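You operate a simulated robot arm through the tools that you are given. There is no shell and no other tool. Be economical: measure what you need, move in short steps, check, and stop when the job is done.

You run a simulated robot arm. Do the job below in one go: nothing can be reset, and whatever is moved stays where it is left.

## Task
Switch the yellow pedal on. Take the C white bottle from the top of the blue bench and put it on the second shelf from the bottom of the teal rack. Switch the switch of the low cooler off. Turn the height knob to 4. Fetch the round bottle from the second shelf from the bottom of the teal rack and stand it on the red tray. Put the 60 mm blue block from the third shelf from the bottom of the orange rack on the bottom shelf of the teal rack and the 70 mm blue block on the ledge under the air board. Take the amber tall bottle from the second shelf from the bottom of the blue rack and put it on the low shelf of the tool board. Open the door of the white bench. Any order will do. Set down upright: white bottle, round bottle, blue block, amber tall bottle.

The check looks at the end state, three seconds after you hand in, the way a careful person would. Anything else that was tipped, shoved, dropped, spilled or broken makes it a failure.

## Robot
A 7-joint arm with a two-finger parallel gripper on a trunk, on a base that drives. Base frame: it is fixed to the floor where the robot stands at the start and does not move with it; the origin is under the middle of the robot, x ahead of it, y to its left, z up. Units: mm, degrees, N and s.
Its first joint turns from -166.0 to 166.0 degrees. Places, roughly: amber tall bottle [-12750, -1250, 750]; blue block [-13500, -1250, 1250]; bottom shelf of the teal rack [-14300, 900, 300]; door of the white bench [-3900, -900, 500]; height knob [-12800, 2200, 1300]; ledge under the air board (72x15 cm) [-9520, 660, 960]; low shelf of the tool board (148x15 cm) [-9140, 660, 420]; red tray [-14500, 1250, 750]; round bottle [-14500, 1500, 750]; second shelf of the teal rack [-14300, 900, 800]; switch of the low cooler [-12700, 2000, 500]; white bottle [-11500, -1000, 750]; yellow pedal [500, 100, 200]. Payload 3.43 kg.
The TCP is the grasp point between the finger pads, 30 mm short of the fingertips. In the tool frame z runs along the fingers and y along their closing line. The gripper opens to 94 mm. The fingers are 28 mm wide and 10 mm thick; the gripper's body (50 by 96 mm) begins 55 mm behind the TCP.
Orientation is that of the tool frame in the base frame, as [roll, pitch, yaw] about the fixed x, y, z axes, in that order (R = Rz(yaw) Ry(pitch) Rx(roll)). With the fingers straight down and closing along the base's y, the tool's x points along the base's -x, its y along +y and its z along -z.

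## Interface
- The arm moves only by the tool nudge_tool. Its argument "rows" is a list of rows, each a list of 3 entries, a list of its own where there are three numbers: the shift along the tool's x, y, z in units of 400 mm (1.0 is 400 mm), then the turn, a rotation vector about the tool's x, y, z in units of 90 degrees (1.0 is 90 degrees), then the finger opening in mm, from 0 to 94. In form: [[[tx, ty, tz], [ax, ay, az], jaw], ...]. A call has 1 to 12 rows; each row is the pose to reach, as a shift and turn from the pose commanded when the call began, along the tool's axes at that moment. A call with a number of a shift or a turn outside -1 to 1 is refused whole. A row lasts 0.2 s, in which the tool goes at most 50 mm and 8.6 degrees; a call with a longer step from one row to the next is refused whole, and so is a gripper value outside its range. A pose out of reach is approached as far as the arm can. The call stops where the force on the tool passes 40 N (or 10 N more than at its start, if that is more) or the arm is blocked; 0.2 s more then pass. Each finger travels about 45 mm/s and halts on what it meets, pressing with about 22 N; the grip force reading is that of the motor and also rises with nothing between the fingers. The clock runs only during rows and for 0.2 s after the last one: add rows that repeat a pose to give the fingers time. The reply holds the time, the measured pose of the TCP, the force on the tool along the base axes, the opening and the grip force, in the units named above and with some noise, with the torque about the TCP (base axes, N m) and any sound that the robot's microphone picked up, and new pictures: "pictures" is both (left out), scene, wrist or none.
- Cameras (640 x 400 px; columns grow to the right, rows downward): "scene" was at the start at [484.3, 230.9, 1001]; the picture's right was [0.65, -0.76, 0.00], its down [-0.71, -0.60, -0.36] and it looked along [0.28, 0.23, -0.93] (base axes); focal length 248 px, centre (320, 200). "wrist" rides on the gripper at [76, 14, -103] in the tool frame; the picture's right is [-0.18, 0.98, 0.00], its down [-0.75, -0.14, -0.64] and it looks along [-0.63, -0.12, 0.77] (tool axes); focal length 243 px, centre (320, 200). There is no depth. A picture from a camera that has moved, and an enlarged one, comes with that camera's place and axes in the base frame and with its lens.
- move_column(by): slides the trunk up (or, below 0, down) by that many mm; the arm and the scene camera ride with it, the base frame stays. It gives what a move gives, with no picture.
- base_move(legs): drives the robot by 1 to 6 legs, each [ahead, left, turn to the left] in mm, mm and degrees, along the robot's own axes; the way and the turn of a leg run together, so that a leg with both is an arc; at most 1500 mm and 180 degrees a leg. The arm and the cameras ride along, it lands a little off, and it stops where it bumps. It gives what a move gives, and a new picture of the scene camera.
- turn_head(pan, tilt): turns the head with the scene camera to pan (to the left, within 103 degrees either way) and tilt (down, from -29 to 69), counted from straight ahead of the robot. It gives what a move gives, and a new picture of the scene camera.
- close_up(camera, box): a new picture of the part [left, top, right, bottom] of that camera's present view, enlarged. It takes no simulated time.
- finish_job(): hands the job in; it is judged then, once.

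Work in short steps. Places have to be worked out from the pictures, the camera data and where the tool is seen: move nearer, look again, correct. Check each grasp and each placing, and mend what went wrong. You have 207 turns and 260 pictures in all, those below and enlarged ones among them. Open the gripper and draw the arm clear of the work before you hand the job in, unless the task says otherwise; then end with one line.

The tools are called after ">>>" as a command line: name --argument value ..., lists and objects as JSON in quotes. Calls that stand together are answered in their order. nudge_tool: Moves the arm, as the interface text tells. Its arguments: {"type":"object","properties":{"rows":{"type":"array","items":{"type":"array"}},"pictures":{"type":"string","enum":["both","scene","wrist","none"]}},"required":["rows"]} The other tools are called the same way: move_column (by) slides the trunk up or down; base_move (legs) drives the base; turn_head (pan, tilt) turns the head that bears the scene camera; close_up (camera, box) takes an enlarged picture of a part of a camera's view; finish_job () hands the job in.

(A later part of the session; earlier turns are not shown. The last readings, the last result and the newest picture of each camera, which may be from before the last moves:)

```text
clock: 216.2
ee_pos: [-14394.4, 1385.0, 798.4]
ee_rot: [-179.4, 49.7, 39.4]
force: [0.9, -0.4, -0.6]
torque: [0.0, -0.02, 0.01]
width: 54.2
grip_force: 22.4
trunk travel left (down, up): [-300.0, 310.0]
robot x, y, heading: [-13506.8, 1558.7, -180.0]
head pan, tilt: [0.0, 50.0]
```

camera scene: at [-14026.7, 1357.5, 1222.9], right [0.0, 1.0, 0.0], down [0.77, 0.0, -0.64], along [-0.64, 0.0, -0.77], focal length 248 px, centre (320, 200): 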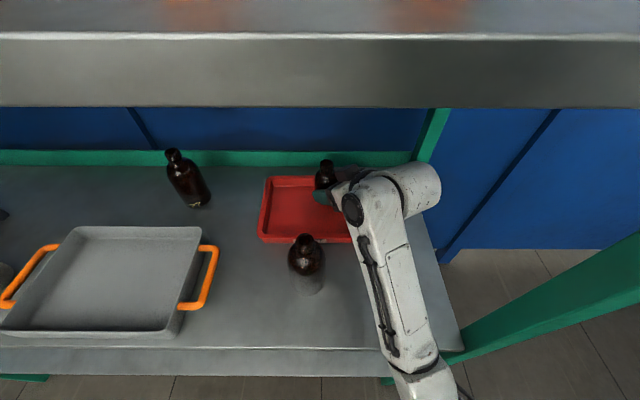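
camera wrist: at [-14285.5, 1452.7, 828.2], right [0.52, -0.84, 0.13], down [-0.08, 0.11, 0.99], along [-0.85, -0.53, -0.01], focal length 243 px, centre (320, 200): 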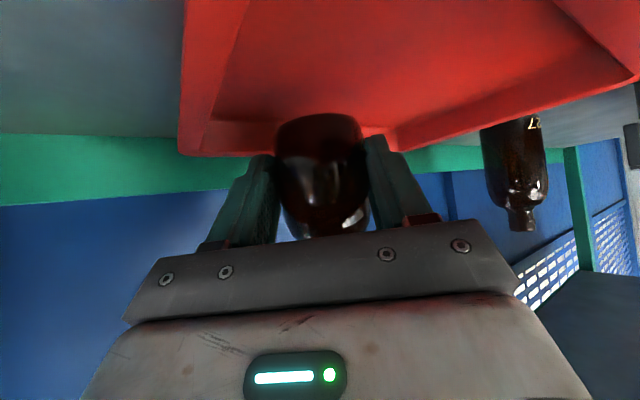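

>>> nudge_tool --rows '[[[0.008, 0, 0.0065], [0, 0, 0], 30], [[0.015, 0, 0.013], [0, 0, 0], 30], [[0.019, 0, 0.016], [0, 0, 0], 30], [[0.019, 0, 0.016], [0, 0, 0], 30]]' --pictures "wrist"

```text
clock: 217.2
ee_pos: [-14394.7, 1386.5, 789.8]
ee_rot: [-179.2, 49.7, 39.4]
force: [-4.4, -1.2, 12.9]
torque: [-0.3, 0.31, -0.04]
width: 54.7
grip_force: 22.2
trunk travel left (down, up): [-300.0, 310.0]
robot x, y, heading: [-13507.7, 1556.3, -179.7]
head pan, tilt: [0.0, 50.0]
camera wrist: at [-14286.2, 1453.2, 798.3], right [0.52, -0.84, 0.13], down [-0.08, 0.11, 0.99], along [-0.85, -0.53, -0.01], focal length 243 px, centre (320, 200)
```

wrist: 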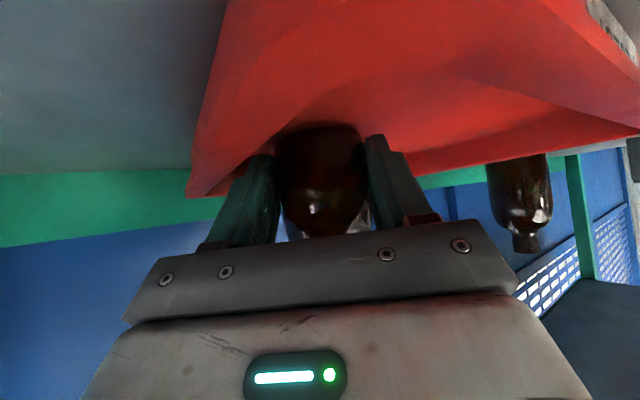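

Contact felt. Open a little and withdraw along the tool axis.

>>> nudge_tool --rows '[[[0, 0, 0], [0, 0, 0], 62], [[0, 0, 0], [0, 0, 0], 70], [[0, 0, -0.03], [0, 0, 0], 72], [[0, 0, -0.1], [0, 0, 0], 74], [[0, 0, -0.2], [0, 0, 0], 74], [[0, 0, -0.3], [0, 0, 0], 74], [[-0.05, 0, -0.35], [0, 0, 0], 60]]'

```text
clock: 218.8
ee_pos: [-14321.0, 1443.9, 895.0]
ee_rot: [-179.4, 49.7, 39.2]
force: [-0.2, 0.0, 0.7]
torque: [-0.01, 0.03, -0.02]
width: 60.0
grip_force: 0.1
trunk travel left (down, up): [-300.0, 310.0]
robot x, y, heading: [-13507.4, 1558.4, -179.5]
head pan, tilt: [0.0, 50.0]
camera scene: at [-14026.7, 1357.5, 1222.9], right [0.0, 1.0, 0.0], down [0.77, 0.0, -0.64], along [-0.64, 0.0, -0.77], focal length 248 px, centre (320, 200)
camera wrist: at [-14213.1, 1512.2, 903.5], right [0.52, -0.84, 0.13], down [-0.08, 0.11, 0.99], along [-0.85, -0.53, -0.01], focal length 243 px, centre (320, 200)
```

scene: 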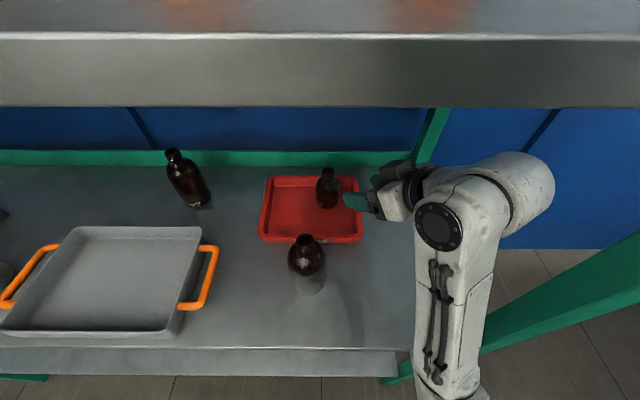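
wrist: 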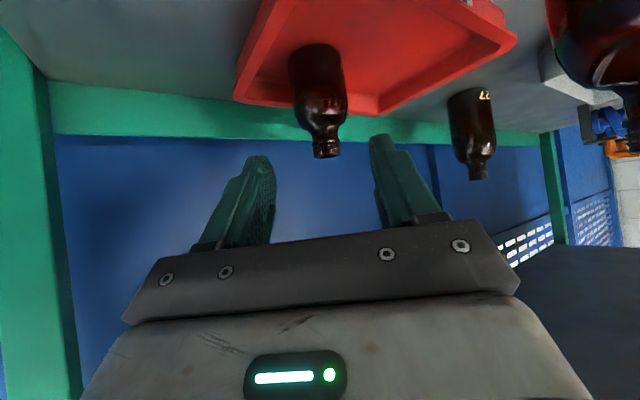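

The round bottle stands on the red tray. Yaw back, raise to the entry pose, close the fingers, and drive out backwards.

>>> nudge_tool --rows '[[[-0.03, 0.01, -0.015], [0.03, 0, 0.025], 30], [[-0.06, 0.02, -0.028], [0.08, 0, 0.067], 10], [[-0.077, 0.031, -0.032], [0.13, 0, 0.109], 0], [[-0.077, 0.031, -0.032], [0.17, 0, 0.143], 0], [[-0.077, 0.031, -0.032], [0.17, 0, 0.143], 0]]' --pictures "none"

>>> base_move --legs '[[-440, 0, 0]]'

```text
clock: 220.0
ee_pos: [-14321.5, 1427.9, 927.2]
ee_rot: [-179.1, 49.8, 19.3]
force: [0.0, -0.4, -1.0]
torque: [0.0, 0.01, 0.01]
width: 0.3
grip_force: 21.9
trunk travel left (down, up): [-300.0, 310.0]
robot x, y, heading: [-13507.3, 1554.7, -179.7]
head pan, tilt: [0.0, 50.0]
```

```text
clock: 222.7
ee_pos: [-13879.3, 1434.1, 927.1]
ee_rot: [-179.4, 49.9, 18.9]
force: [-0.3, 0.8, 0.9]
torque: [0.01, 0.0, -0.01]
width: 0.0
grip_force: 21.5
trunk travel left (down, up): [-300.0, 310.0]
robot x, y, heading: [-13063.0, 1557.6, 179.8]
head pan, tilt: [0.0, 50.0]
camera scene: at [-13585.6, 1362.2, 1222.9], right [0.0, 1.0, 0.0], down [0.77, 0.0, -0.64], along [-0.64, 0.0, -0.77], focal length 248 px, centre (320, 200)
```

scene: 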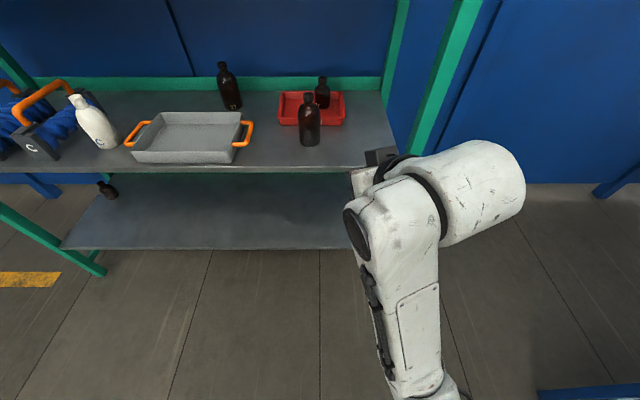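

Clear. Next the cooler and height knob: move to about [−12750,950] and turn to face +y.

>>> base_move --legs '[[-310, 600, 0], [0, 0, -90]]'

>>> turn_head --pan 0 --tilt 25

```text
clock: 230.3
ee_pos: [-12886.6, 1763.3, 927.6]
ee_rot: [-179.3, 49.9, -69.9]
force: [-1.2, 0.5, -0.4]
torque: [-0.02, -0.02, -0.03]
width: 0.0
grip_force: 21.8
trunk travel left (down, up): [-300.0, 310.0]
robot x, y, heading: [-12747.1, 951.7, 91.0]
head pan, tilt: [0.0, 50.0]
camera scene: at [-12952.1, 1467.4, 1222.9], right [1.0, 0.02, 0.0], down [0.01, -0.77, -0.64], along [-0.01, 0.64, -0.77], focal length 248 px, centre (320, 200)
```

scene: 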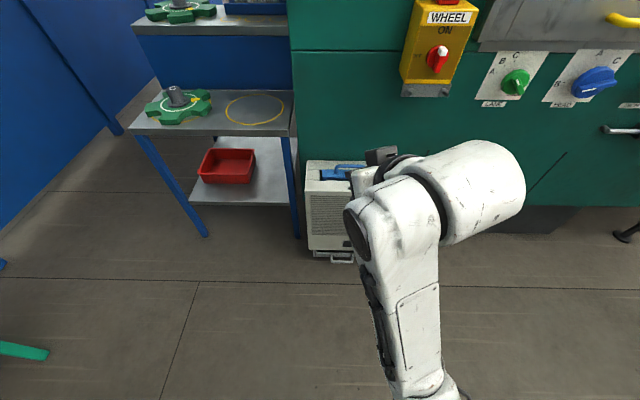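

```text
clock: 231.2
ee_pos: [-12885.6, 1763.2, 927.3]
ee_rot: [-179.3, 50.0, -69.9]
force: [-0.8, 0.1, -0.2]
torque: [-0.01, 0.04, 0.01]
width: 0.0
grip_force: 22.3
trunk travel left (down, up): [-300.0, 310.0]
robot x, y, heading: [-12744.5, 951.5, 90.8]
head pan, tilt: [0.0, 25.0]
camera scene: at [-12952.4, 1482.5, 1260.3], right [1.0, 0.02, 0.0], down [0.01, -0.42, -0.91], along [-0.02, 0.91, -0.42], focal length 248 px, centre (320, 200)
```

scene: 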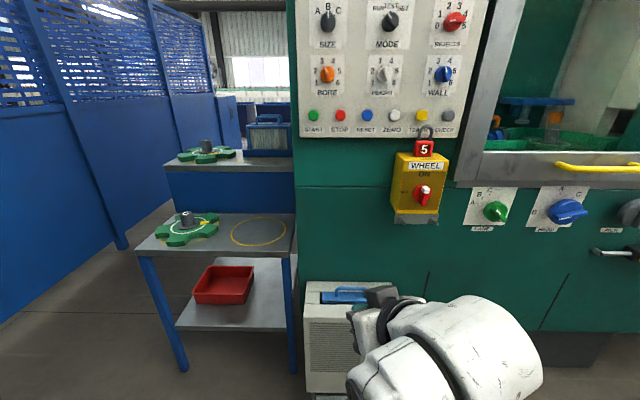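

The panel shows knobs; HEIGHT is the light one in the second row. Zoom in.

>>> close_up --camera "scene" --box '[290, 0, 490, 130]'

>>> close_up --camera "scene" --box '[345, 45, 425, 105]'

```text
3.08 times, centred on (390, 65) of scene
camera zoom: at [-12952.4, 1482.5, 1260.3], right [1.0, 0.02, 0.0], down [0.01, -0.42, -0.91], along [-0.02, 0.91, -0.42], focal length 764 px, centre (105, 615)
```

zoom: 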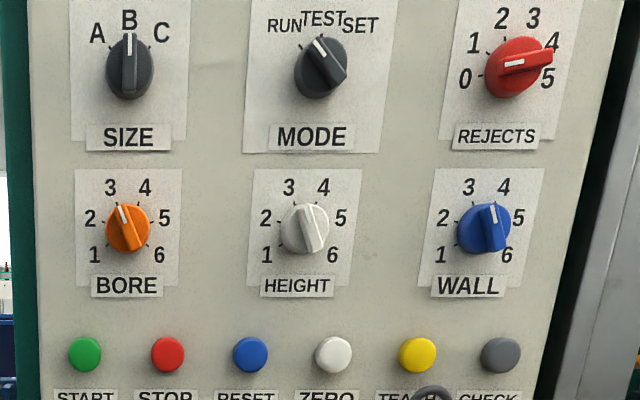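

```text
6.67 times, centred on (385, 75) of scene
camera zoom: at [-12952.4, 1482.5, 1260.3], right [1.0, 0.02, 0.0], down [0.01, -0.42, -0.91], along [-0.02, 0.91, -0.42], focal length 1656 px, centre (-113, 1033)
```

zoom: 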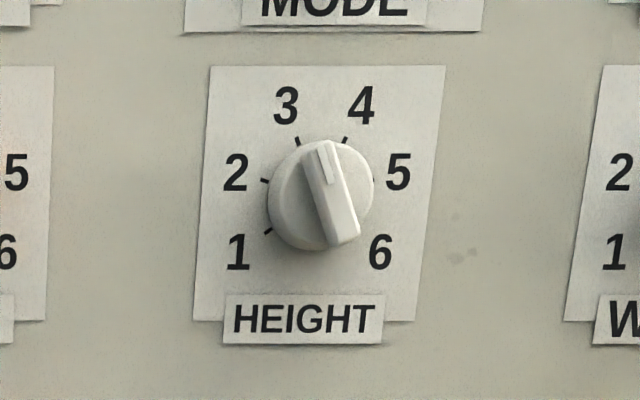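

HEIGHT is at 3 now (ridge ~22° left of vertical); 4 is one step (~45°) clockwise. I'll straighten the tool to point horizontally ahead and raise the trunk.

>>> nudge_tool --rows '[[[0, 0, 0], [0.055, 0, 0.046], 0], [[0, 0, 0], [0.11, 0, 0.092], 0], [[0, 0, 0], [0.162, 0, 0.136], 0], [[0, 0, 0], [0.162, 0, 0.136], 0]]' --pictures "none"

>>> nudge_tool --rows '[[[0, 0, 0], [0, -0.09, 0], 30], [[0, 0, 0], [0, -0.18, 0], 60], [[0, 0, 0], [0, -0.27, 0], 60], [[0, 0, 0], [0, -0.36, 0], 60], [[0, 0, 0], [0, -0.444, 0], 60], [[0, 0, 0], [0, -0.444, 0], 60]]' --pictures "none"

>>> move_column --by 310

>>> base_move --legs '[[250, -90, -0.8]]'

```text
clock: 232.2
ee_pos: [-12886.2, 1763.7, 927.6]
ee_rot: [-179.2, 50.1, -89.0]
force: [0.2, -0.2, -0.4]
torque: [0.0, 0.03, 0.01]
width: 0.0
grip_force: 22.2
trunk travel left (down, up): [-300.0, 310.0]
robot x, y, heading: [-12748.1, 951.0, 91.2]
head pan, tilt: [0.0, 25.0]
```

```text
clock: 233.6
ee_pos: [-12886.2, 1762.9, 926.1]
ee_rot: [-83.7, 89.6, 6.9]
force: [0.1, -0.4, 0.2]
torque: [0.0, -0.01, -0.03]
width: 59.9
grip_force: 0.1
trunk travel left (down, up): [-300.0, 310.0]
robot x, y, heading: [-12750.3, 952.9, 90.9]
head pan, tilt: [0.0, 25.0]
```

```text
clock: 236.6
ee_pos: [-12886.1, 1763.7, 1237.7]
ee_rot: [-91.7, 89.6, -1.1]
force: [-0.3, -0.3, -0.4]
torque: [-0.01, 0.01, -0.04]
width: 60.0
grip_force: 0.0
trunk travel left (down, up): [-610.0, 0.0]
robot x, y, heading: [-12746.3, 953.3, 91.1]
head pan, tilt: [0.0, 25.0]
```

```text
clock: 238.5
ee_pos: [-12785.7, 2012.1, 1236.5]
ee_rot: [-91.5, 89.5, -2.1]
force: [0.0, 1.3, -0.2]
torque: [0.0, 0.02, -0.01]
width: 60.0
grip_force: 0.1
trunk travel left (down, up): [-610.0, 0.0]
robot x, y, heading: [-12662.7, 1195.3, 90.3]
head pan, tilt: [0.0, 25.0]
camera scene: at [-12855.5, 1732.8, 1570.4], right [1.0, 0.0, 0.0], down [0.0, -0.42, -0.91], along [0.0, 0.91, -0.42], focal length 248 px, centre (320, 200)
```

scene: 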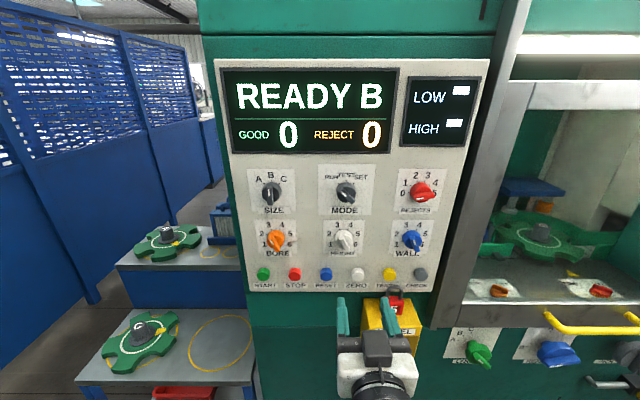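

Knob located at ≈[−12808,2157,1285]. Move in front of it and roll the tool −22° to match the ridge.

>>> nudge_tool --rows '[[[-0.04, 0.02, 0.03], [0, 0, -0.08], 50], [[-0.08, 0.04, 0.07], [0, 0, -0.16], 50], [[-0.1225, 0.055, 0.11], [0, 0, -0.244], 50], [[-0.1225, 0.055, 0.15], [0, 0, -0.244], 50], [[-0.1225, 0.055, 0.15], [0, 0, -0.244], 50]]'

>>> close_up --camera "scene" --box '[290, 200, 410, 290]'

```text
clock: 239.7
ee_pos: [-12805.7, 2074.3, 1285.4]
ee_rot: [-90.1, 67.5, -0.5]
force: [0.3, 0.7, 0.1]
torque: [-0.01, 0.0, 0.04]
width: 49.7
grip_force: 0.2
trunk travel left (down, up): [-610.0, 0.0]
robot x, y, heading: [-12662.4, 1200.2, 89.8]
head pan, tilt: [0.0, 25.0]
camera scene: at [-12855.5, 1732.9, 1570.4], right [1.0, 0.0, 0.0], down [0.0, -0.42, -0.91], along [0.0, 0.91, -0.42], focal length 248 px, centre (320, 200)
camera wrist: at [-12790.9, 1970.2, 1209.5], right [-0.98, 0.01, -0.21], down [-0.16, -0.64, 0.75], along [-0.13, 0.77, 0.63], focal length 243 px, centre (320, 200)
```

scene: 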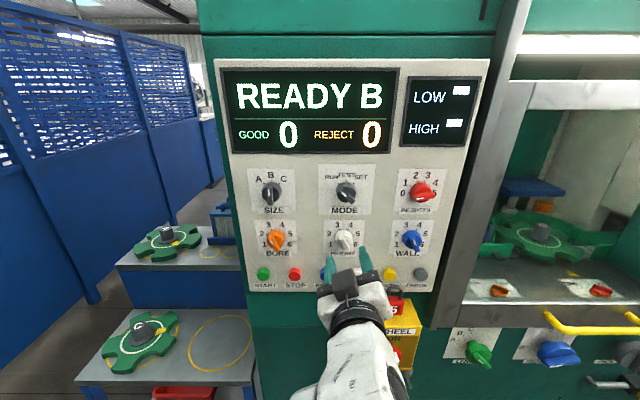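
wrist: 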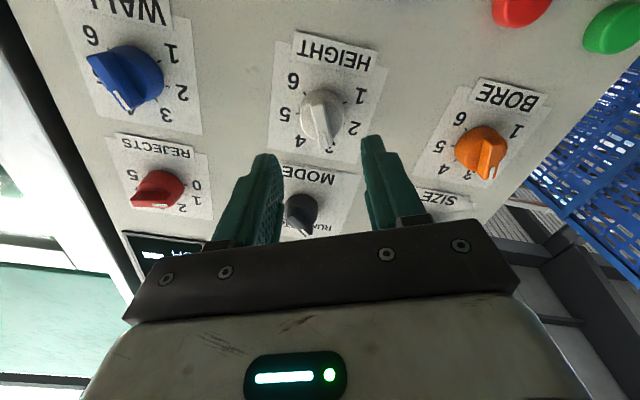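

```text
4.44 times, centred on (350, 245) of scene
camera zoom: at [-12855.5, 1732.9, 1570.4], right [1.0, 0.0, 0.0], down [0.0, -0.42, -0.91], along [0.0, 0.91, -0.42], focal length 1104 px, centre (187, 0)
```

zoom: 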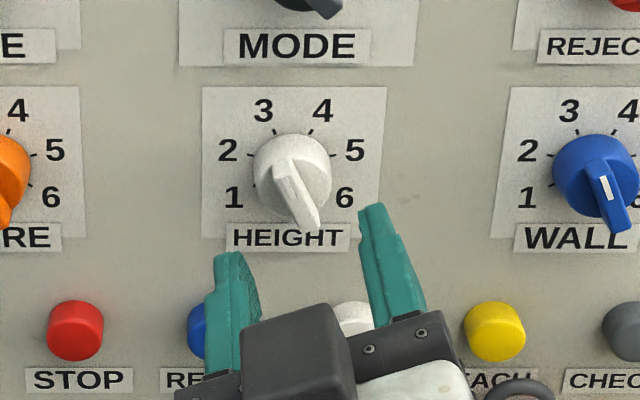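

Refined knob position ≈[−12807,2160,1281]. Advance 56 mm and close on the ridge.

>>> nudge_tool --rows '[[[0.009, 0, 0.07], [0, 0, 0], 50], [[0.009, 0, 0.14], [0, 0, 0], 50], [[0.009, 0, 0.14], [0, 0, 0], 30], [[0.009, 0, 0.14], [0, 0, 0], 10], [[0.009, 0, 0.14], [0, 0, 0], 0], [[0.009, 0, 0.14], [0, 0, 0], 0]]'

>>> close_up --camera "scene" --box '[290, 200, 410, 290]'

```text
clock: 241.1
ee_pos: [-12807.4, 2128.9, 1282.1]
ee_rot: [-90.3, 67.4, -0.6]
force: [-12.7, 3.8, -5.4]
torque: [-0.3, 0.01, 0.41]
width: 34.4
grip_force: 44.9
trunk travel left (down, up): [-610.0, 0.0]
robot x, y, heading: [-12661.6, 1200.1, 89.9]
head pan, tilt: [0.0, 25.0]
camera scene: at [-12856.6, 1733.3, 1570.1], right [1.0, 0.0, 0.0], down [0.0, -0.42, -0.91], along [0.0, 0.91, -0.42], focal length 248 px, centre (320, 200)
camera wrist: at [-12791.1, 2026.0, 1205.8], right [-0.98, 0.01, -0.21], down [-0.16, -0.64, 0.75], along [-0.13, 0.77, 0.63], focal length 243 px, centre (320, 200)
```

scene: 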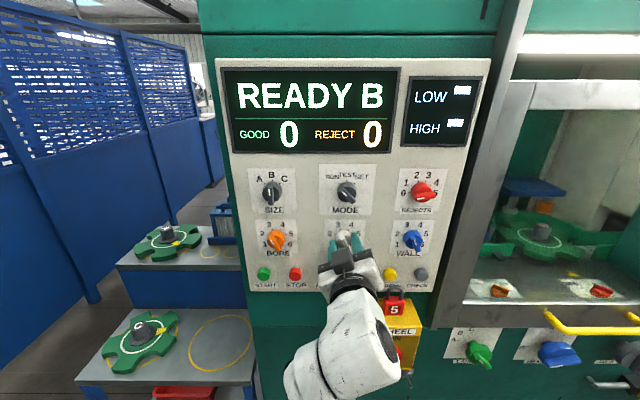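
wrist: 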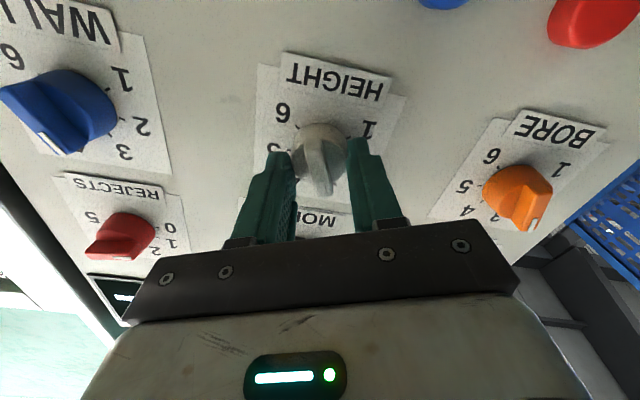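

```text
4.44 times, centred on (350, 245) of scene
camera zoom: at [-12856.6, 1733.3, 1570.1], right [1.0, 0.0, 0.0], down [0.0, -0.42, -0.91], along [0.0, 0.91, -0.42], focal length 1104 px, centre (187, 0)
```

zoom: 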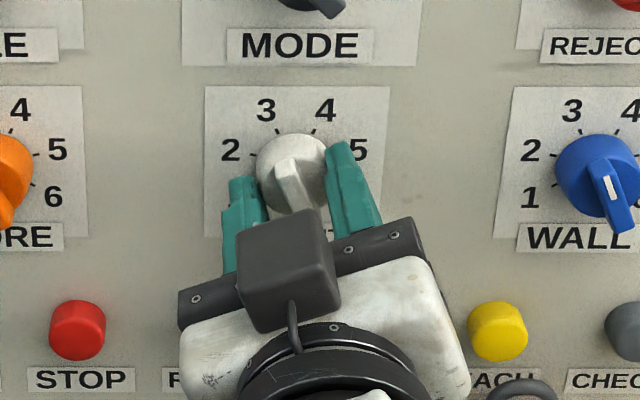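

The fingers clamp the round skirt (34 mm). I'd rather hold the ridge: open, back off 14 mm, and close again.

>>> nudge_tool --rows '[[[0, 0, 0], [0, 0, 0], 42], [[-0.008, 0, 0], [0, 0, 0], 46], [[-0.01, 0, -0.035], [0, 0, 0], 46], [[-0.01, 0, -0.035], [0, 0, 0], 25], [[-0.01, 0, -0.035], [0, 0, 0], 5], [[-0.01, 0, -0.035], [0, 0, 0], 0], [[-0.01, 0, -0.035], [0, 0, 0], 0]]' --pictures "none"

>>> close_up --camera "scene" --box '[290, 200, 410, 290]'

```text
clock: 242.7
ee_pos: [-12807.7, 2113.4, 1284.8]
ee_rot: [-90.3, 67.6, -0.5]
force: [-8.5, 0.0, -4.3]
torque: [-0.03, 0.04, 0.36]
width: 10.0
grip_force: 43.7
trunk travel left (down, up): [-610.0, 0.0]
robot x, y, heading: [-12661.3, 1196.0, 90.0]
head pan, tilt: [0.0, 25.0]
```

```text
4.44 times, centred on (350, 245) of scene
camera zoom: at [-12856.5, 1732.9, 1570.2], right [1.0, 0.0, 0.0], down [0.0, -0.42, -0.91], along [0.0, 0.91, -0.42], focal length 1104 px, centre (187, 0)
```

zoom: 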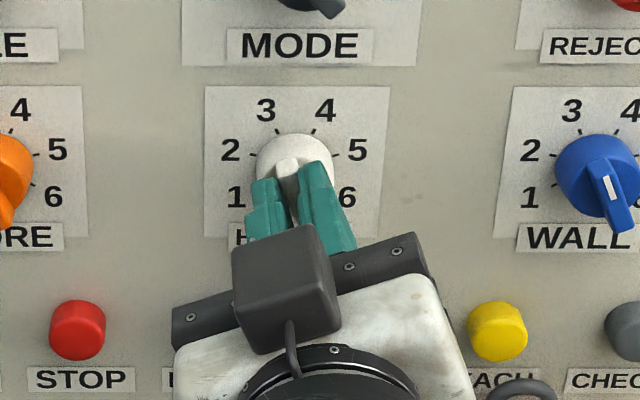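

Holding the ridge (10 mm). Rotate 46° clockwise.

>>> nudge_tool --rows '[[[0, 0, 0], [0, 0, 0.085], 0], [[0, 0, 0], [0, 0, 0.17], 0], [[0, 0, 0], [0, 0, 0.255], 0], [[0, 0, 0], [0, 0, 0.34], 0], [[0, 0, 0], [0, 0, 0.425], 0], [[0, 0, 0], [0, 0, 0.51], 0], [[0, 0, 0], [0, 0, 0.51], 0]]' --pictures "none"

>>> nudge_tool --rows '[[[0, 0, 0], [0, 0, 0], 20], [[0, 0, 0], [0, 0, 0], 40], [[0, 0, -0.1], [0, 0, 0], 40], [[0, 0, -0.2], [0, 0, 0], 40]]' --pictures "wrist"

>>> close_up --camera "scene" --box '[230, 150, 430, 290]'

```text
clock: 244.3
ee_pos: [-12804.1, 2112.6, 1286.0]
ee_rot: [90.3, 66.5, 179.5]
force: [6.3, -32.6, -13.4]
torque: [-0.4, -0.04, -0.1]
width: 9.8
grip_force: 43.1
trunk travel left (down, up): [-610.0, 0.0]
robot x, y, heading: [-12660.2, 1199.7, 90.1]
head pan, tilt: [0.0, 25.0]
```

```text
clock: 245.3
ee_pos: [-12804.6, 2032.3, 1286.2]
ee_rot: [89.9, 66.5, 179.5]
force: [-0.6, 0.0, 0.0]
torque: [0.0, -0.06, -0.01]
width: 40.1
grip_force: 0.0
trunk travel left (down, up): [-610.0, 0.0]
robot x, y, heading: [-12659.3, 1202.9, 89.8]
head pan, tilt: [0.0, 25.0]
camera wrist: at [-12850.0, 1930.4, 1222.1], right [-0.83, 0.01, 0.56], down [0.42, -0.65, 0.63], along [0.37, 0.76, 0.53], focal length 243 px, centre (320, 200)
```

wrist: 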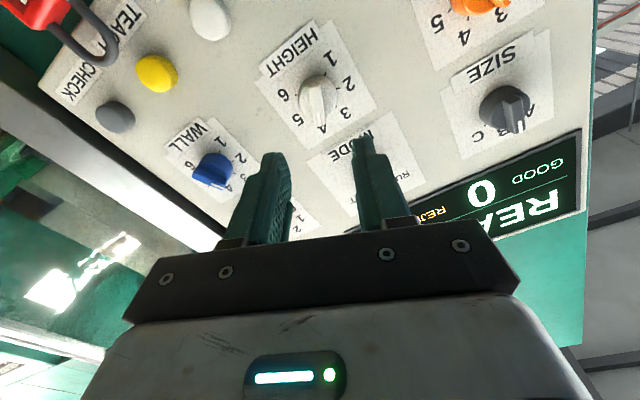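

```text
2.86 times, centred on (330, 220) of scene
camera zoom: at [-12855.5, 1732.9, 1570.4], right [1.0, 0.0, 0.0], down [0.0, -0.42, -0.91], along [0.0, 0.91, -0.42], focal length 710 px, centre (291, 143)
```

zoom: 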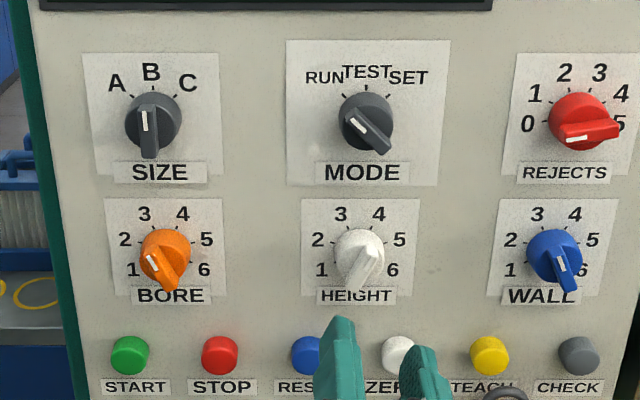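

HEIGHT now points to 4. Back off, lower the trunk, and look at the cooler.

>>> base_move --legs '[[-250, 0, 0]]'

>>> move_column --by -480

>>> turn_head --pan 0 --tilt 40

```text
clock: 247.1
ee_pos: [-12804.1, 1783.2, 1285.1]
ee_rot: [90.0, 66.4, 179.4]
force: [-0.7, -0.3, 0.3]
torque: [0.0, -0.01, 0.0]
width: 39.9
grip_force: 0.1
trunk travel left (down, up): [-610.0, 0.0]
robot x, y, heading: [-12663.4, 947.4, 89.8]
head pan, tilt: [0.0, 25.0]
camera scene: at [-12855.0, 1482.7, 1570.4], right [1.0, 0.0, 0.0], down [0.0, -0.42, -0.91], along [0.0, 0.91, -0.42], focal length 248 px, centre (320, 200)
```

scene: 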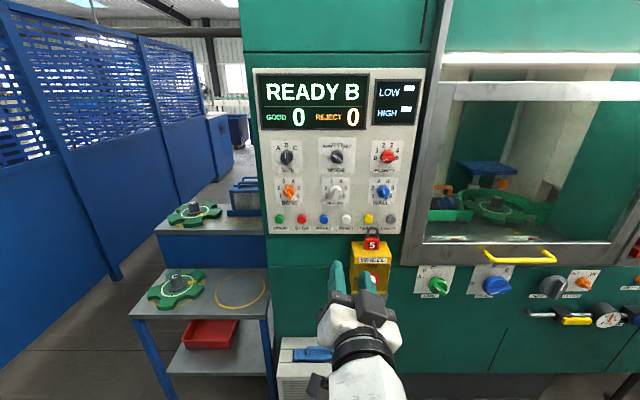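

```text
refused: -480 is not a number from -400 to 400
```

```text
clock: 247.9
ee_pos: [-12805.2, 1783.5, 1286.3]
ee_rot: [89.9, 66.5, 179.3]
force: [-0.2, -0.3, 0.1]
torque: [0.0, -0.02, 0.0]
width: 40.0
grip_force: 0.1
trunk travel left (down, up): [-610.0, 0.0]
robot x, y, heading: [-12661.4, 951.7, 89.7]
head pan, tilt: [0.0, 40.0]
camera scene: at [-12855.0, 1475.5, 1547.2], right [1.0, 0.0, 0.0], down [0.0, -0.64, -0.77], along [0.0, 0.77, -0.64], focal length 248 px, centre (320, 200)
```

scene: 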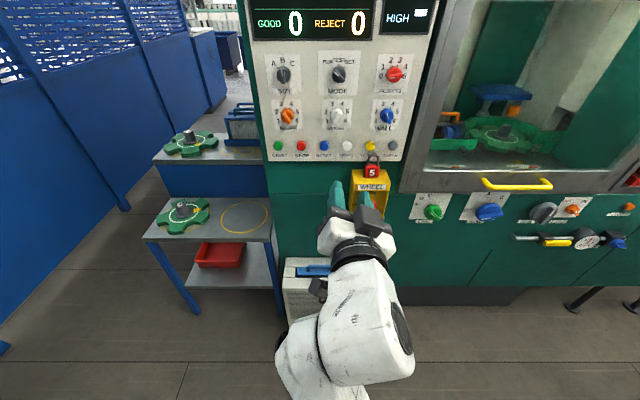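

>>> move_column --by -400

>>> base_move --legs '[[0, -220, 0]]'

>>> turn_head --pan 15 --tilt 45

```text
clock: 251.7
ee_pos: [-12803.8, 1782.2, 887.0]
ee_rot: [90.0, 66.4, 179.4]
force: [0.6, -0.9, 0.9]
torque: [0.01, 0.02, -0.01]
width: 39.7
grip_force: 0.0
trunk travel left (down, up): [-210.0, 400.0]
robot x, y, heading: [-12664.3, 949.2, 89.7]
head pan, tilt: [0.0, 40.0]
```

```text
clock: 253.4
ee_pos: [-12585.4, 1783.3, 886.1]
ee_rot: [90.0, 66.6, 179.4]
force: [-0.2, 0.1, 0.2]
torque: [0.02, 0.0, 0.0]
width: 39.9
grip_force: 0.1
trunk travel left (down, up): [-210.0, 400.0]
robot x, y, heading: [-12443.0, 949.8, 89.9]
head pan, tilt: [0.0, 40.0]
camera scene: at [-12635.3, 1475.2, 1147.1], right [1.0, 0.0, 0.0], down [0.0, -0.64, -0.77], along [0.0, 0.77, -0.64], focal length 248 px, centre (320, 200)
```

scene: 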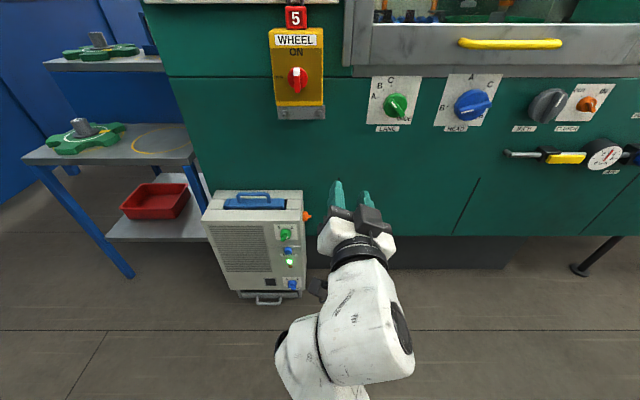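

```text
clock: 254.2
ee_pos: [-12585.2, 1783.0, 885.2]
ee_rot: [90.1, 66.5, 179.3]
force: [0.7, 0.9, -0.3]
torque: [0.01, 0.0, -0.02]
width: 40.1
grip_force: 0.0
trunk travel left (down, up): [-210.0, 400.0]
robot x, y, heading: [-12442.6, 949.2, 90.0]
head pan, tilt: [15.0, 45.0]
camera scene: at [-12656.3, 1468.8, 1139.8], right [0.97, 0.26, 0.0], down [0.18, -0.68, -0.71], along [-0.18, 0.68, -0.71], focal length 248 px, centre (320, 200)
```

scene: 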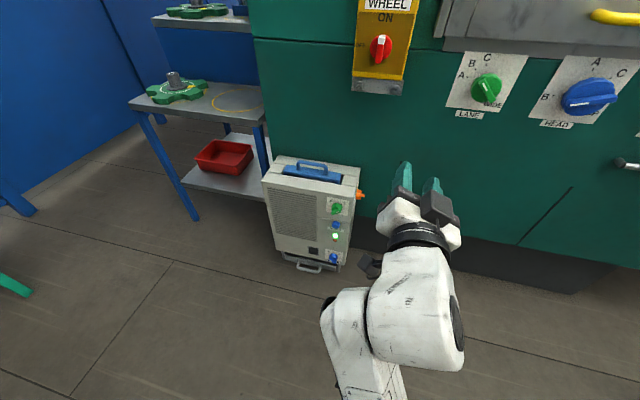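

>>> close_up --camera "scene" --box '[260, 150, 380, 280]'

>>> close_up --camera "scene" --box '[315, 185, 365, 220]'

```text
3.08 times, centred on (320, 215) of scene
camera zoom: at [-12656.3, 1468.8, 1139.8], right [0.97, 0.26, 0.0], down [0.18, -0.68, -0.71], along [-0.18, 0.68, -0.71], focal length 764 px, centre (320, 154)
```

zoom: 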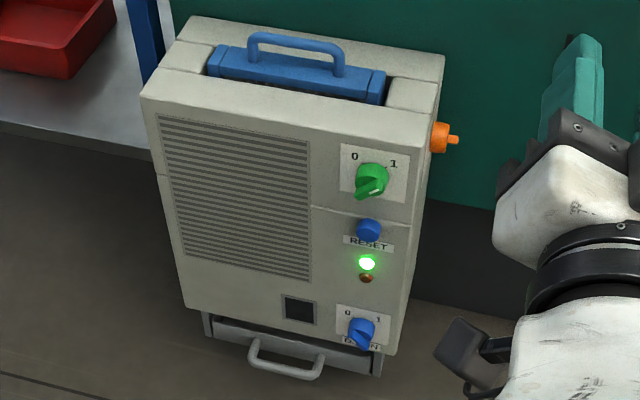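

```text
11.43 times, centred on (340, 202) of scene
camera zoom: at [-12656.3, 1468.8, 1139.8], right [0.97, 0.26, 0.0], down [0.18, -0.68, -0.71], along [-0.18, 0.68, -0.71], focal length 2839 px, centre (91, 171)
```

zoom: 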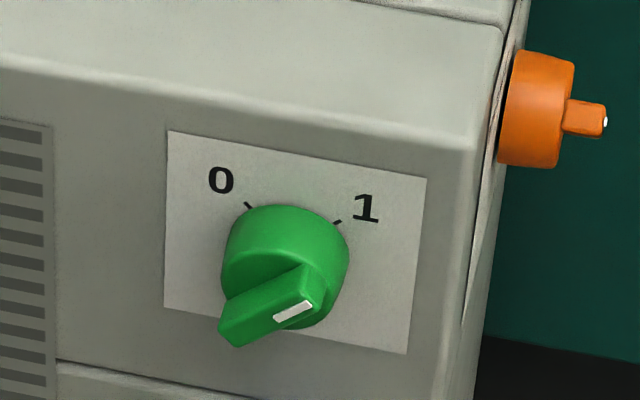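

Green switch points to 1 → must go to 0 (CCW ~90°). It is at ≈[−12756,2085,472]. Lower the trunk, position the base, and lower the arm with the roll matched to the ridge.

>>> move_column --by -205

>>> base_move --legs '[[0, 170, 0], [130, 0, 0]]'

>>> nudge_tool --rows '[[[0.09, -0.04, 0], [0, 0, 0.05], 40], [[0.18, -0.08, 0], [0, 0, 0.1], 40], [[0.27, -0.12, 0], [0, 0, 0.15], 40], [[0.36, -0.16, 0], [0, 0, 0.2], 40], [[0.44, -0.2, 0], [0, 0, 0.235], 40], [[0.468, -0.2086, 0], [0, 0, 0.235], 40], [[0.468, -0.2086, 0], [0, 0, 0.235], 40]]'

```text
clock: 256.4
ee_pos: [-12585.5, 1783.9, 680.7]
ee_rot: [90.0, 66.7, 179.3]
force: [0.0, -0.4, -0.4]
torque: [0.02, 0.01, -0.01]
width: 39.6
grip_force: 0.0
trunk travel left (down, up): [-5.0, 605.0]
robot x, y, heading: [-12442.4, 950.3, 89.8]
head pan, tilt: [15.0, 45.0]
```

```text
clock: 258.7
ee_pos: [-12751.8, 1915.0, 680.6]
ee_rot: [90.0, 66.6, 179.2]
force: [-0.3, -0.2, -0.2]
torque: [0.02, 0.02, 0.02]
width: 39.7
grip_force: 0.2
trunk travel left (down, up): [-5.0, 605.0]
robot x, y, heading: [-12613.4, 1079.7, 90.0]
head pan, tilt: [15.0, 45.0]
camera scene: at [-12824.0, 1600.1, 934.8], right [0.97, 0.25, 0.0], down [0.18, -0.68, -0.71], along [-0.18, 0.68, -0.71], focal length 248 px, centre (320, 200)
```

scene: 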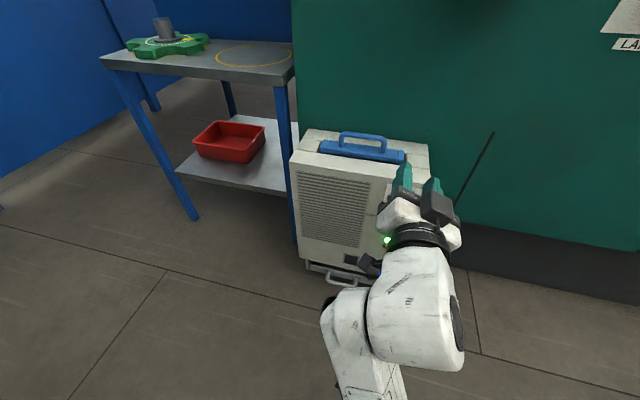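

```text
clock: 260.3
ee_pos: [-12750.7, 1912.8, 474.5]
ee_rot: [90.0, 45.4, 179.2]
force: [-0.2, -0.2, 0.3]
torque: [0.02, 0.02, -0.03]
width: 40.1
grip_force: 0.2
trunk travel left (down, up): [-5.0, 605.0]
robot x, y, heading: [-12606.1, 1079.1, 89.9]
head pan, tilt: [15.0, 45.0]
camera scene: at [-12824.0, 1600.1, 934.8], right [0.97, 0.25, 0.0], down [0.18, -0.68, -0.71], along [-0.18, 0.68, -0.71], focal length 248 px, centre (320, 200)
camera wrist: at [-12814.4, 1810.4, 430.7], right [-0.57, 0.01, 0.82], down [0.62, -0.65, 0.44], along [0.54, 0.76, 0.37], focal length 243 px, centre (320, 200)
```

scene: 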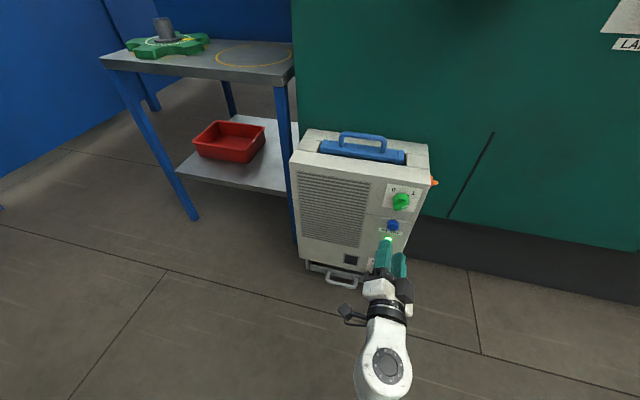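
wrist: 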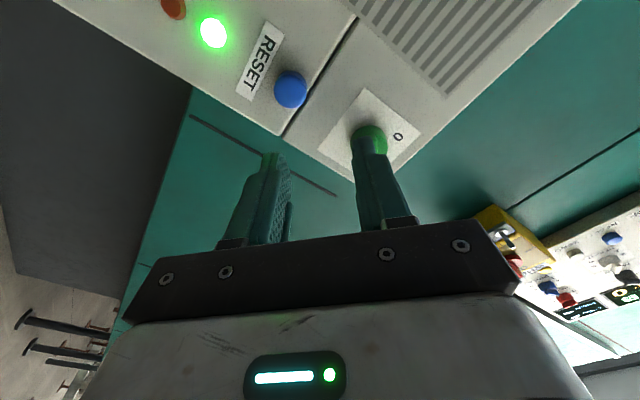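

Triangulated the switch at ≈[−12747,2029,528] (consistent in three views). Align, advance to y≈1984 and close on the ridge.

>>> nudge_tool --rows '[[[-0.05, 0.045, 0], [0, 0, 0], 46], [[-0.1016, 0.0875, 0.03], [0, 0, 0], 46], [[-0.1016, 0.0875, 0.1], [0, 0, 0], 46], [[-0.1016, 0.0875, 0.178], [0, 0, 0], 46], [[-0.1016, 0.0875, 0.178], [0, 0, 0], 25], [[-0.1016, 0.0875, 0.178], [0, 0, 0], 5], [[-0.1016, 0.0875, 0.178], [0, 0, 0], 0], [[-0.1016, 0.0875, 0.178], [0, 0, 0], 0]]' --pictures "wrist"

>>> close_up --camera "scene" --box '[340, 150, 460, 250]'

```text
clock: 262.1
ee_pos: [-12748.1, 1985.3, 532.5]
ee_rot: [89.6, 45.4, 179.2]
force: [-11.9, 8.7, 14.9]
torque: [0.27, -0.06, 0.45]
width: 9.8
grip_force: 42.7
trunk travel left (down, up): [-5.0, 605.0]
robot x, y, heading: [-12610.4, 1080.7, 90.0]
head pan, tilt: [15.0, 45.0]
camera wrist: at [-12813.4, 1882.8, 487.8], right [-0.57, 0.0, 0.82], down [0.62, -0.65, 0.43], along [0.53, 0.76, 0.37], focal length 243 px, centre (320, 200)
```

wrist: 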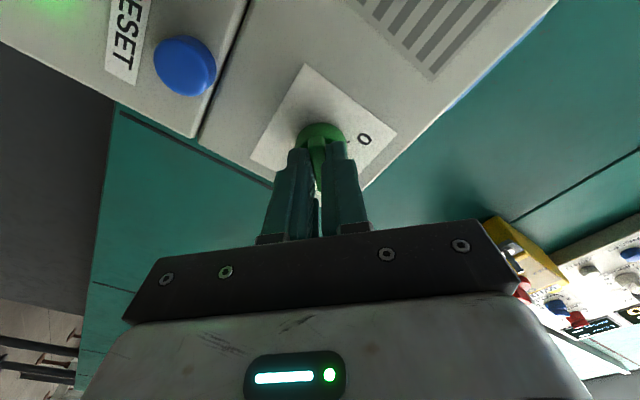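

```text
4.00 times, centred on (400, 200) of scene
camera zoom: at [-12824.6, 1599.8, 935.2], right [0.97, 0.25, 0.0], down [0.18, -0.68, -0.71], along [-0.18, 0.68, -0.71], focal length 994 px, centre (0, 200)
```

zoom: 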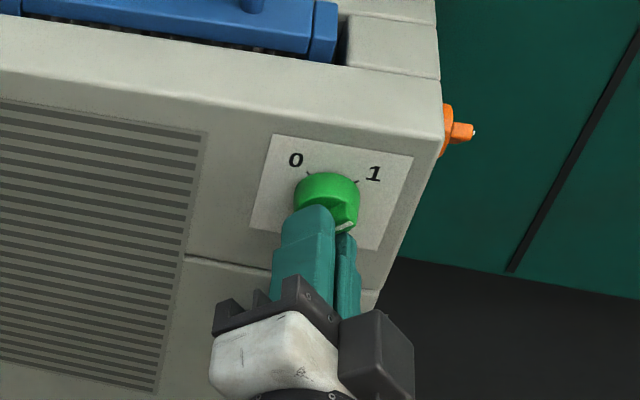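

Ridge gripped. Rotate 90° counter-clockwise.

>>> nudge_tool --rows '[[[0, 0, 0], [0, 0, -0.09], 0], [[0, 0, 0], [0, 0, -0.18], 0], [[0, 0, 0], [0, 0, -0.27], 0], [[0, 0, 0], [0, 0, -0.36], 0], [[0, 0, 0], [0, 0, -0.45], 0], [[0, 0, 0], [0, 0, -0.54], 0], [[0, 0, 0], [0, 0, -0.63], 0], [[0, 0, 0], [0, 0, -0.72], 0], [[0, 0, 0], [0, 0, -0.81], 0], [[0, 0, 0], [0, 0, -0.9], 0], [[0, 0, 0], [0, 0, -0.99], 0], [[0, 0, 0], [0, 0, -1.0], 0]]' --pictures "none"

>>> nudge_tool --rows '[[[0, 0, 0], [0, 0, 0], 20], [[0, 0, 0], [0, 0, 0], 40], [[0, 0, -0.1], [0, 0, 0], 40], [[0, 0, -0.2], [0, 0, 0], 40], [[0, 0, -0.3], [0, 0, 0], 40]]' --pictures "none"

>>> close_up --camera "scene" --box '[340, 150, 460, 250]'

```text
clock: 264.7
ee_pos: [-12744.1, 1984.4, 532.4]
ee_rot: [-89.6, 44.7, -0.6]
force: [-1.3, -0.4, 25.8]
torque: [1.2, 0.39, 0.95]
width: 10.1
grip_force: 43.8
trunk travel left (down, up): [-5.0, 605.0]
robot x, y, heading: [-12609.8, 1082.5, 89.6]
head pan, tilt: [15.0, 45.0]
```

```text
clock: 265.9
ee_pos: [-12743.1, 1864.9, 529.3]
ee_rot: [-90.0, 44.6, -0.9]
force: [-0.9, -0.3, 0.0]
torque: [0.0, 0.02, 0.0]
width: 40.0
grip_force: 0.0
trunk travel left (down, up): [-5.0, 605.0]
robot x, y, heading: [-12608.1, 1077.9, 89.5]
head pan, tilt: [15.0, 45.0]
```

```text
4.00 times, centred on (400, 200) of scene
camera zoom: at [-12824.0, 1600.2, 934.8], right [0.97, 0.25, 0.0], down [0.18, -0.68, -0.71], along [-0.18, 0.68, -0.71], focal length 994 px, centre (0, 200)
```

zoom: 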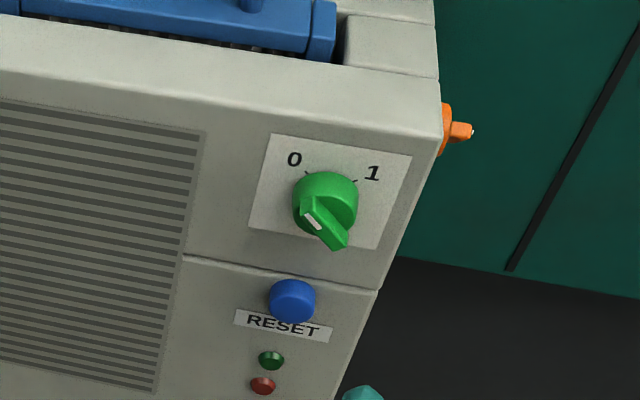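

Switch is at 0 and the lamp is off. Now re-pose the tool (roll back, pitch 40° down), back away, raise the trunk and head for the orange rack.

>>> base_move --legs '[[-500, 0, 0]]'

>>> nudge_tool --rows '[[[0, 0, 0], [0, 0, 0.09], 40], [[0, 0, 0], [0, 0, 0.18], 40], [[0, 0, 0], [0, 0, 0.27], 40], [[0, 0, 0], [0, 0, 0.36], 40], [[0, 0, 0], [0, 0, 0.45], 40], [[0, 0, 0], [0, 0, 0.5], 40]]' --pictures "none"

>>> move_column --by 305

>>> nudge_tool --rows '[[[0, 0, -0.08], [0, 0.09, 0], 40], [[-0.1, 0, -0.16], [0, 0.18, 0], 40], [[-0.2, 0, -0.24], [0, 0.27, 0], 40], [[-0.3, 0, -0.3], [0, 0.36, 0], 40], [[-0.4, 0, -0.35], [0, 0.444, 0], 40], [[-0.45, 0, -0.35], [0, 0.444, 0], 40]]' --pictures "none"

```text
clock: 268.8
ee_pos: [-12743.0, 1373.9, 528.5]
ee_rot: [-90.0, 44.6, -1.2]
force: [-0.1, 0.4, 0.5]
torque: [-0.01, 0.02, -0.02]
width: 40.1
grip_force: 0.0
trunk travel left (down, up): [-5.0, 605.0]
robot x, y, heading: [-12616.8, 588.3, 89.2]
head pan, tilt: [15.0, 45.0]
camera scene: at [-12825.0, 1108.4, 934.8], right [0.97, 0.25, 0.0], down [0.17, -0.69, -0.71], along [-0.17, 0.69, -0.71], focal length 248 px, centre (320, 200)
```

scene: 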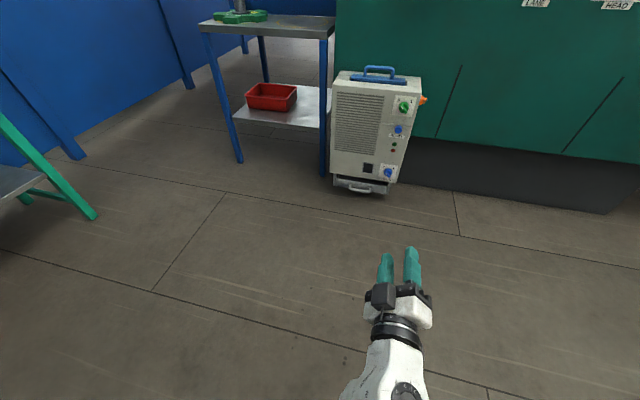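

```text
clock: 270.2
ee_pos: [-12743.9, 1373.3, 529.0]
ee_rot: [-92.2, 89.7, -3.4]
force: [0.4, 0.1, 0.8]
torque: [0.01, -0.01, 0.0]
width: 39.9
grip_force: 0.1
trunk travel left (down, up): [-5.0, 605.0]
robot x, y, heading: [-12612.9, 587.5, 89.3]
head pan, tilt: [15.0, 45.0]
```

```text
clock: 273.3
ee_pos: [-12743.6, 1374.2, 833.5]
ee_rot: [-90.7, 89.6, -2.0]
force: [0.5, 0.1, -0.1]
torque: [0.01, -0.02, 0.02]
width: 40.0
grip_force: 0.1
trunk travel left (down, up): [-310.0, 300.0]
robot x, y, heading: [-12614.9, 583.9, 89.5]
head pan, tilt: [15.0, 45.0]
```

```text
refused: row 2 steps farther than a row can; nothing moved
```

>>> nudge_tool --rows '[[[-0.06, 0, -0.05], [0, 0.07, 0], 40], [[-0.12, 0, -0.1], [0, 0.14, 0], 40], [[-0.18, 0, -0.15], [0, 0.21, 0], 40], [[-0.24, 0, -0.2], [0, 0.28, 0], 40], [[-0.3, 0, -0.25], [0, 0.35, 0], 40], [[-0.36, 0, -0.3], [0, 0.42, 0], 40], [[-0.42, 0, -0.33], [0, 0.444, 0], 40], [[-0.42, 0, -0.33], [0, 0.444, 0], 40]]' --pictures "none"

>>> base_move --legs '[[0, 0, 90], [0, 0, 90], [550, 0, 0]]'

>>> turn_head --pan -30 --tilt 15

```text
clock: 275.1
ee_pos: [-12743.5, 1278.9, 950.4]
ee_rot: [-178.9, 60.4, -90.3]
force: [-0.2, -0.6, 0.7]
torque: [0.01, 0.0, 0.01]
width: 40.1
grip_force: 0.1
out of reach, approached as far as the arm can: row 5, 6, 7, 8
trunk travel left (down, up): [-310.0, 300.0]
robot x, y, heading: [-12616.9, 585.5, 89.5]
head pan, tilt: [15.0, 45.0]
```

```text
clock: 285.9
ee_pos: [-12474.9, -647.2, 951.6]
ee_rot: [-178.9, 60.4, 90.6]
force: [-0.4, 0.0, 0.3]
torque: [-0.02, 0.0, 0.03]
width: 39.9
grip_force: 0.0
trunk travel left (down, up): [-310.0, 300.0]
robot x, y, heading: [-12618.8, 43.1, -89.8]
head pan, tilt: [15.0, 45.0]
camera scene: at [-12398.3, -476.9, 1239.9], right [-0.96, -0.26, 0.0], down [-0.19, 0.68, -0.71], along [0.19, -0.68, -0.71], focal length 248 px, centre (320, 200)
```

scene: 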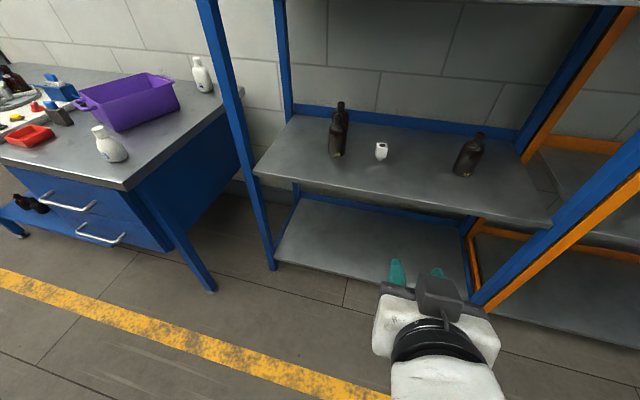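

```text
clock: 287.0
ee_pos: [-12474.2, -647.9, 951.3]
ee_rot: [-178.8, 60.4, 90.6]
force: [0.0, 0.0, -0.4]
torque: [-0.04, -0.05, -0.01]
width: 40.2
grip_force: 0.0
trunk travel left (down, up): [-310.0, 300.0]
robot x, y, heading: [-12616.5, 43.2, -89.6]
head pan, tilt: [-30.0, 15.0]
camera scene: at [-12465.9, -479.6, 1286.6], right [-0.87, 0.5, 0.0], down [0.13, 0.23, -0.97], along [-0.48, -0.84, -0.26], focal length 248 px, centre (320, 200)
```

scene: 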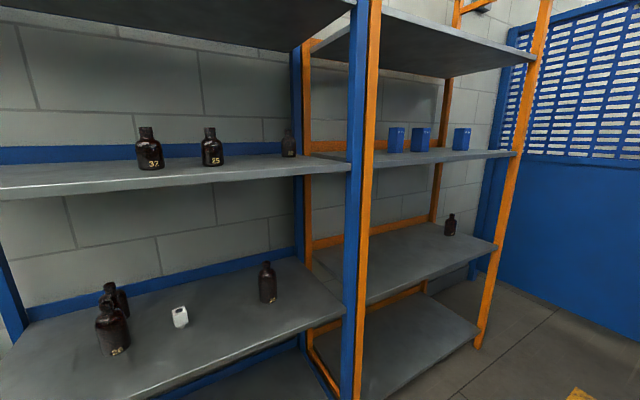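

Three blue blocks stand on the orange rack's third shelf. Zoom in for sizes.

>>> close_up --camera "scene" --box '[370, 110, 490, 170]'

>>> close_up --camera "scene" --box '[70, 240, 310, 370]'

```text
5.33 times, centred on (430, 140) of scene
camera zoom: at [-12465.9, -479.6, 1286.6], right [-0.87, 0.5, 0.0], down [0.13, 0.23, -0.97], along [-0.48, -0.84, -0.26], focal length 1325 px, centre (-267, 520)
```

zoom: 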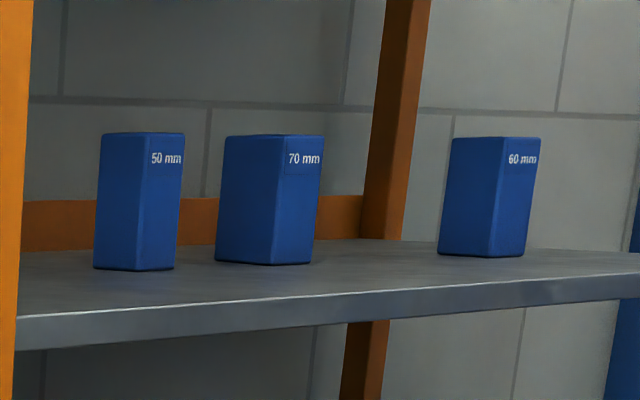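

```text
2.67 times, centred on (190, 305) of scene
camera zoom: at [-12465.9, -479.6, 1286.6], right [-0.87, 0.5, 0.0], down [0.13, 0.23, -0.97], along [-0.48, -0.84, -0.26], focal length 662 px, centre (667, -80)
```

zoom: 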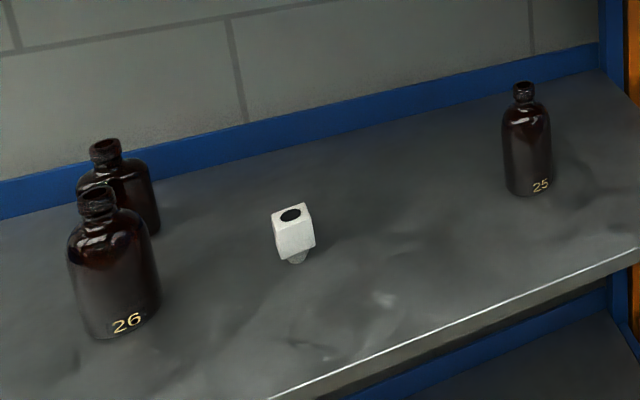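

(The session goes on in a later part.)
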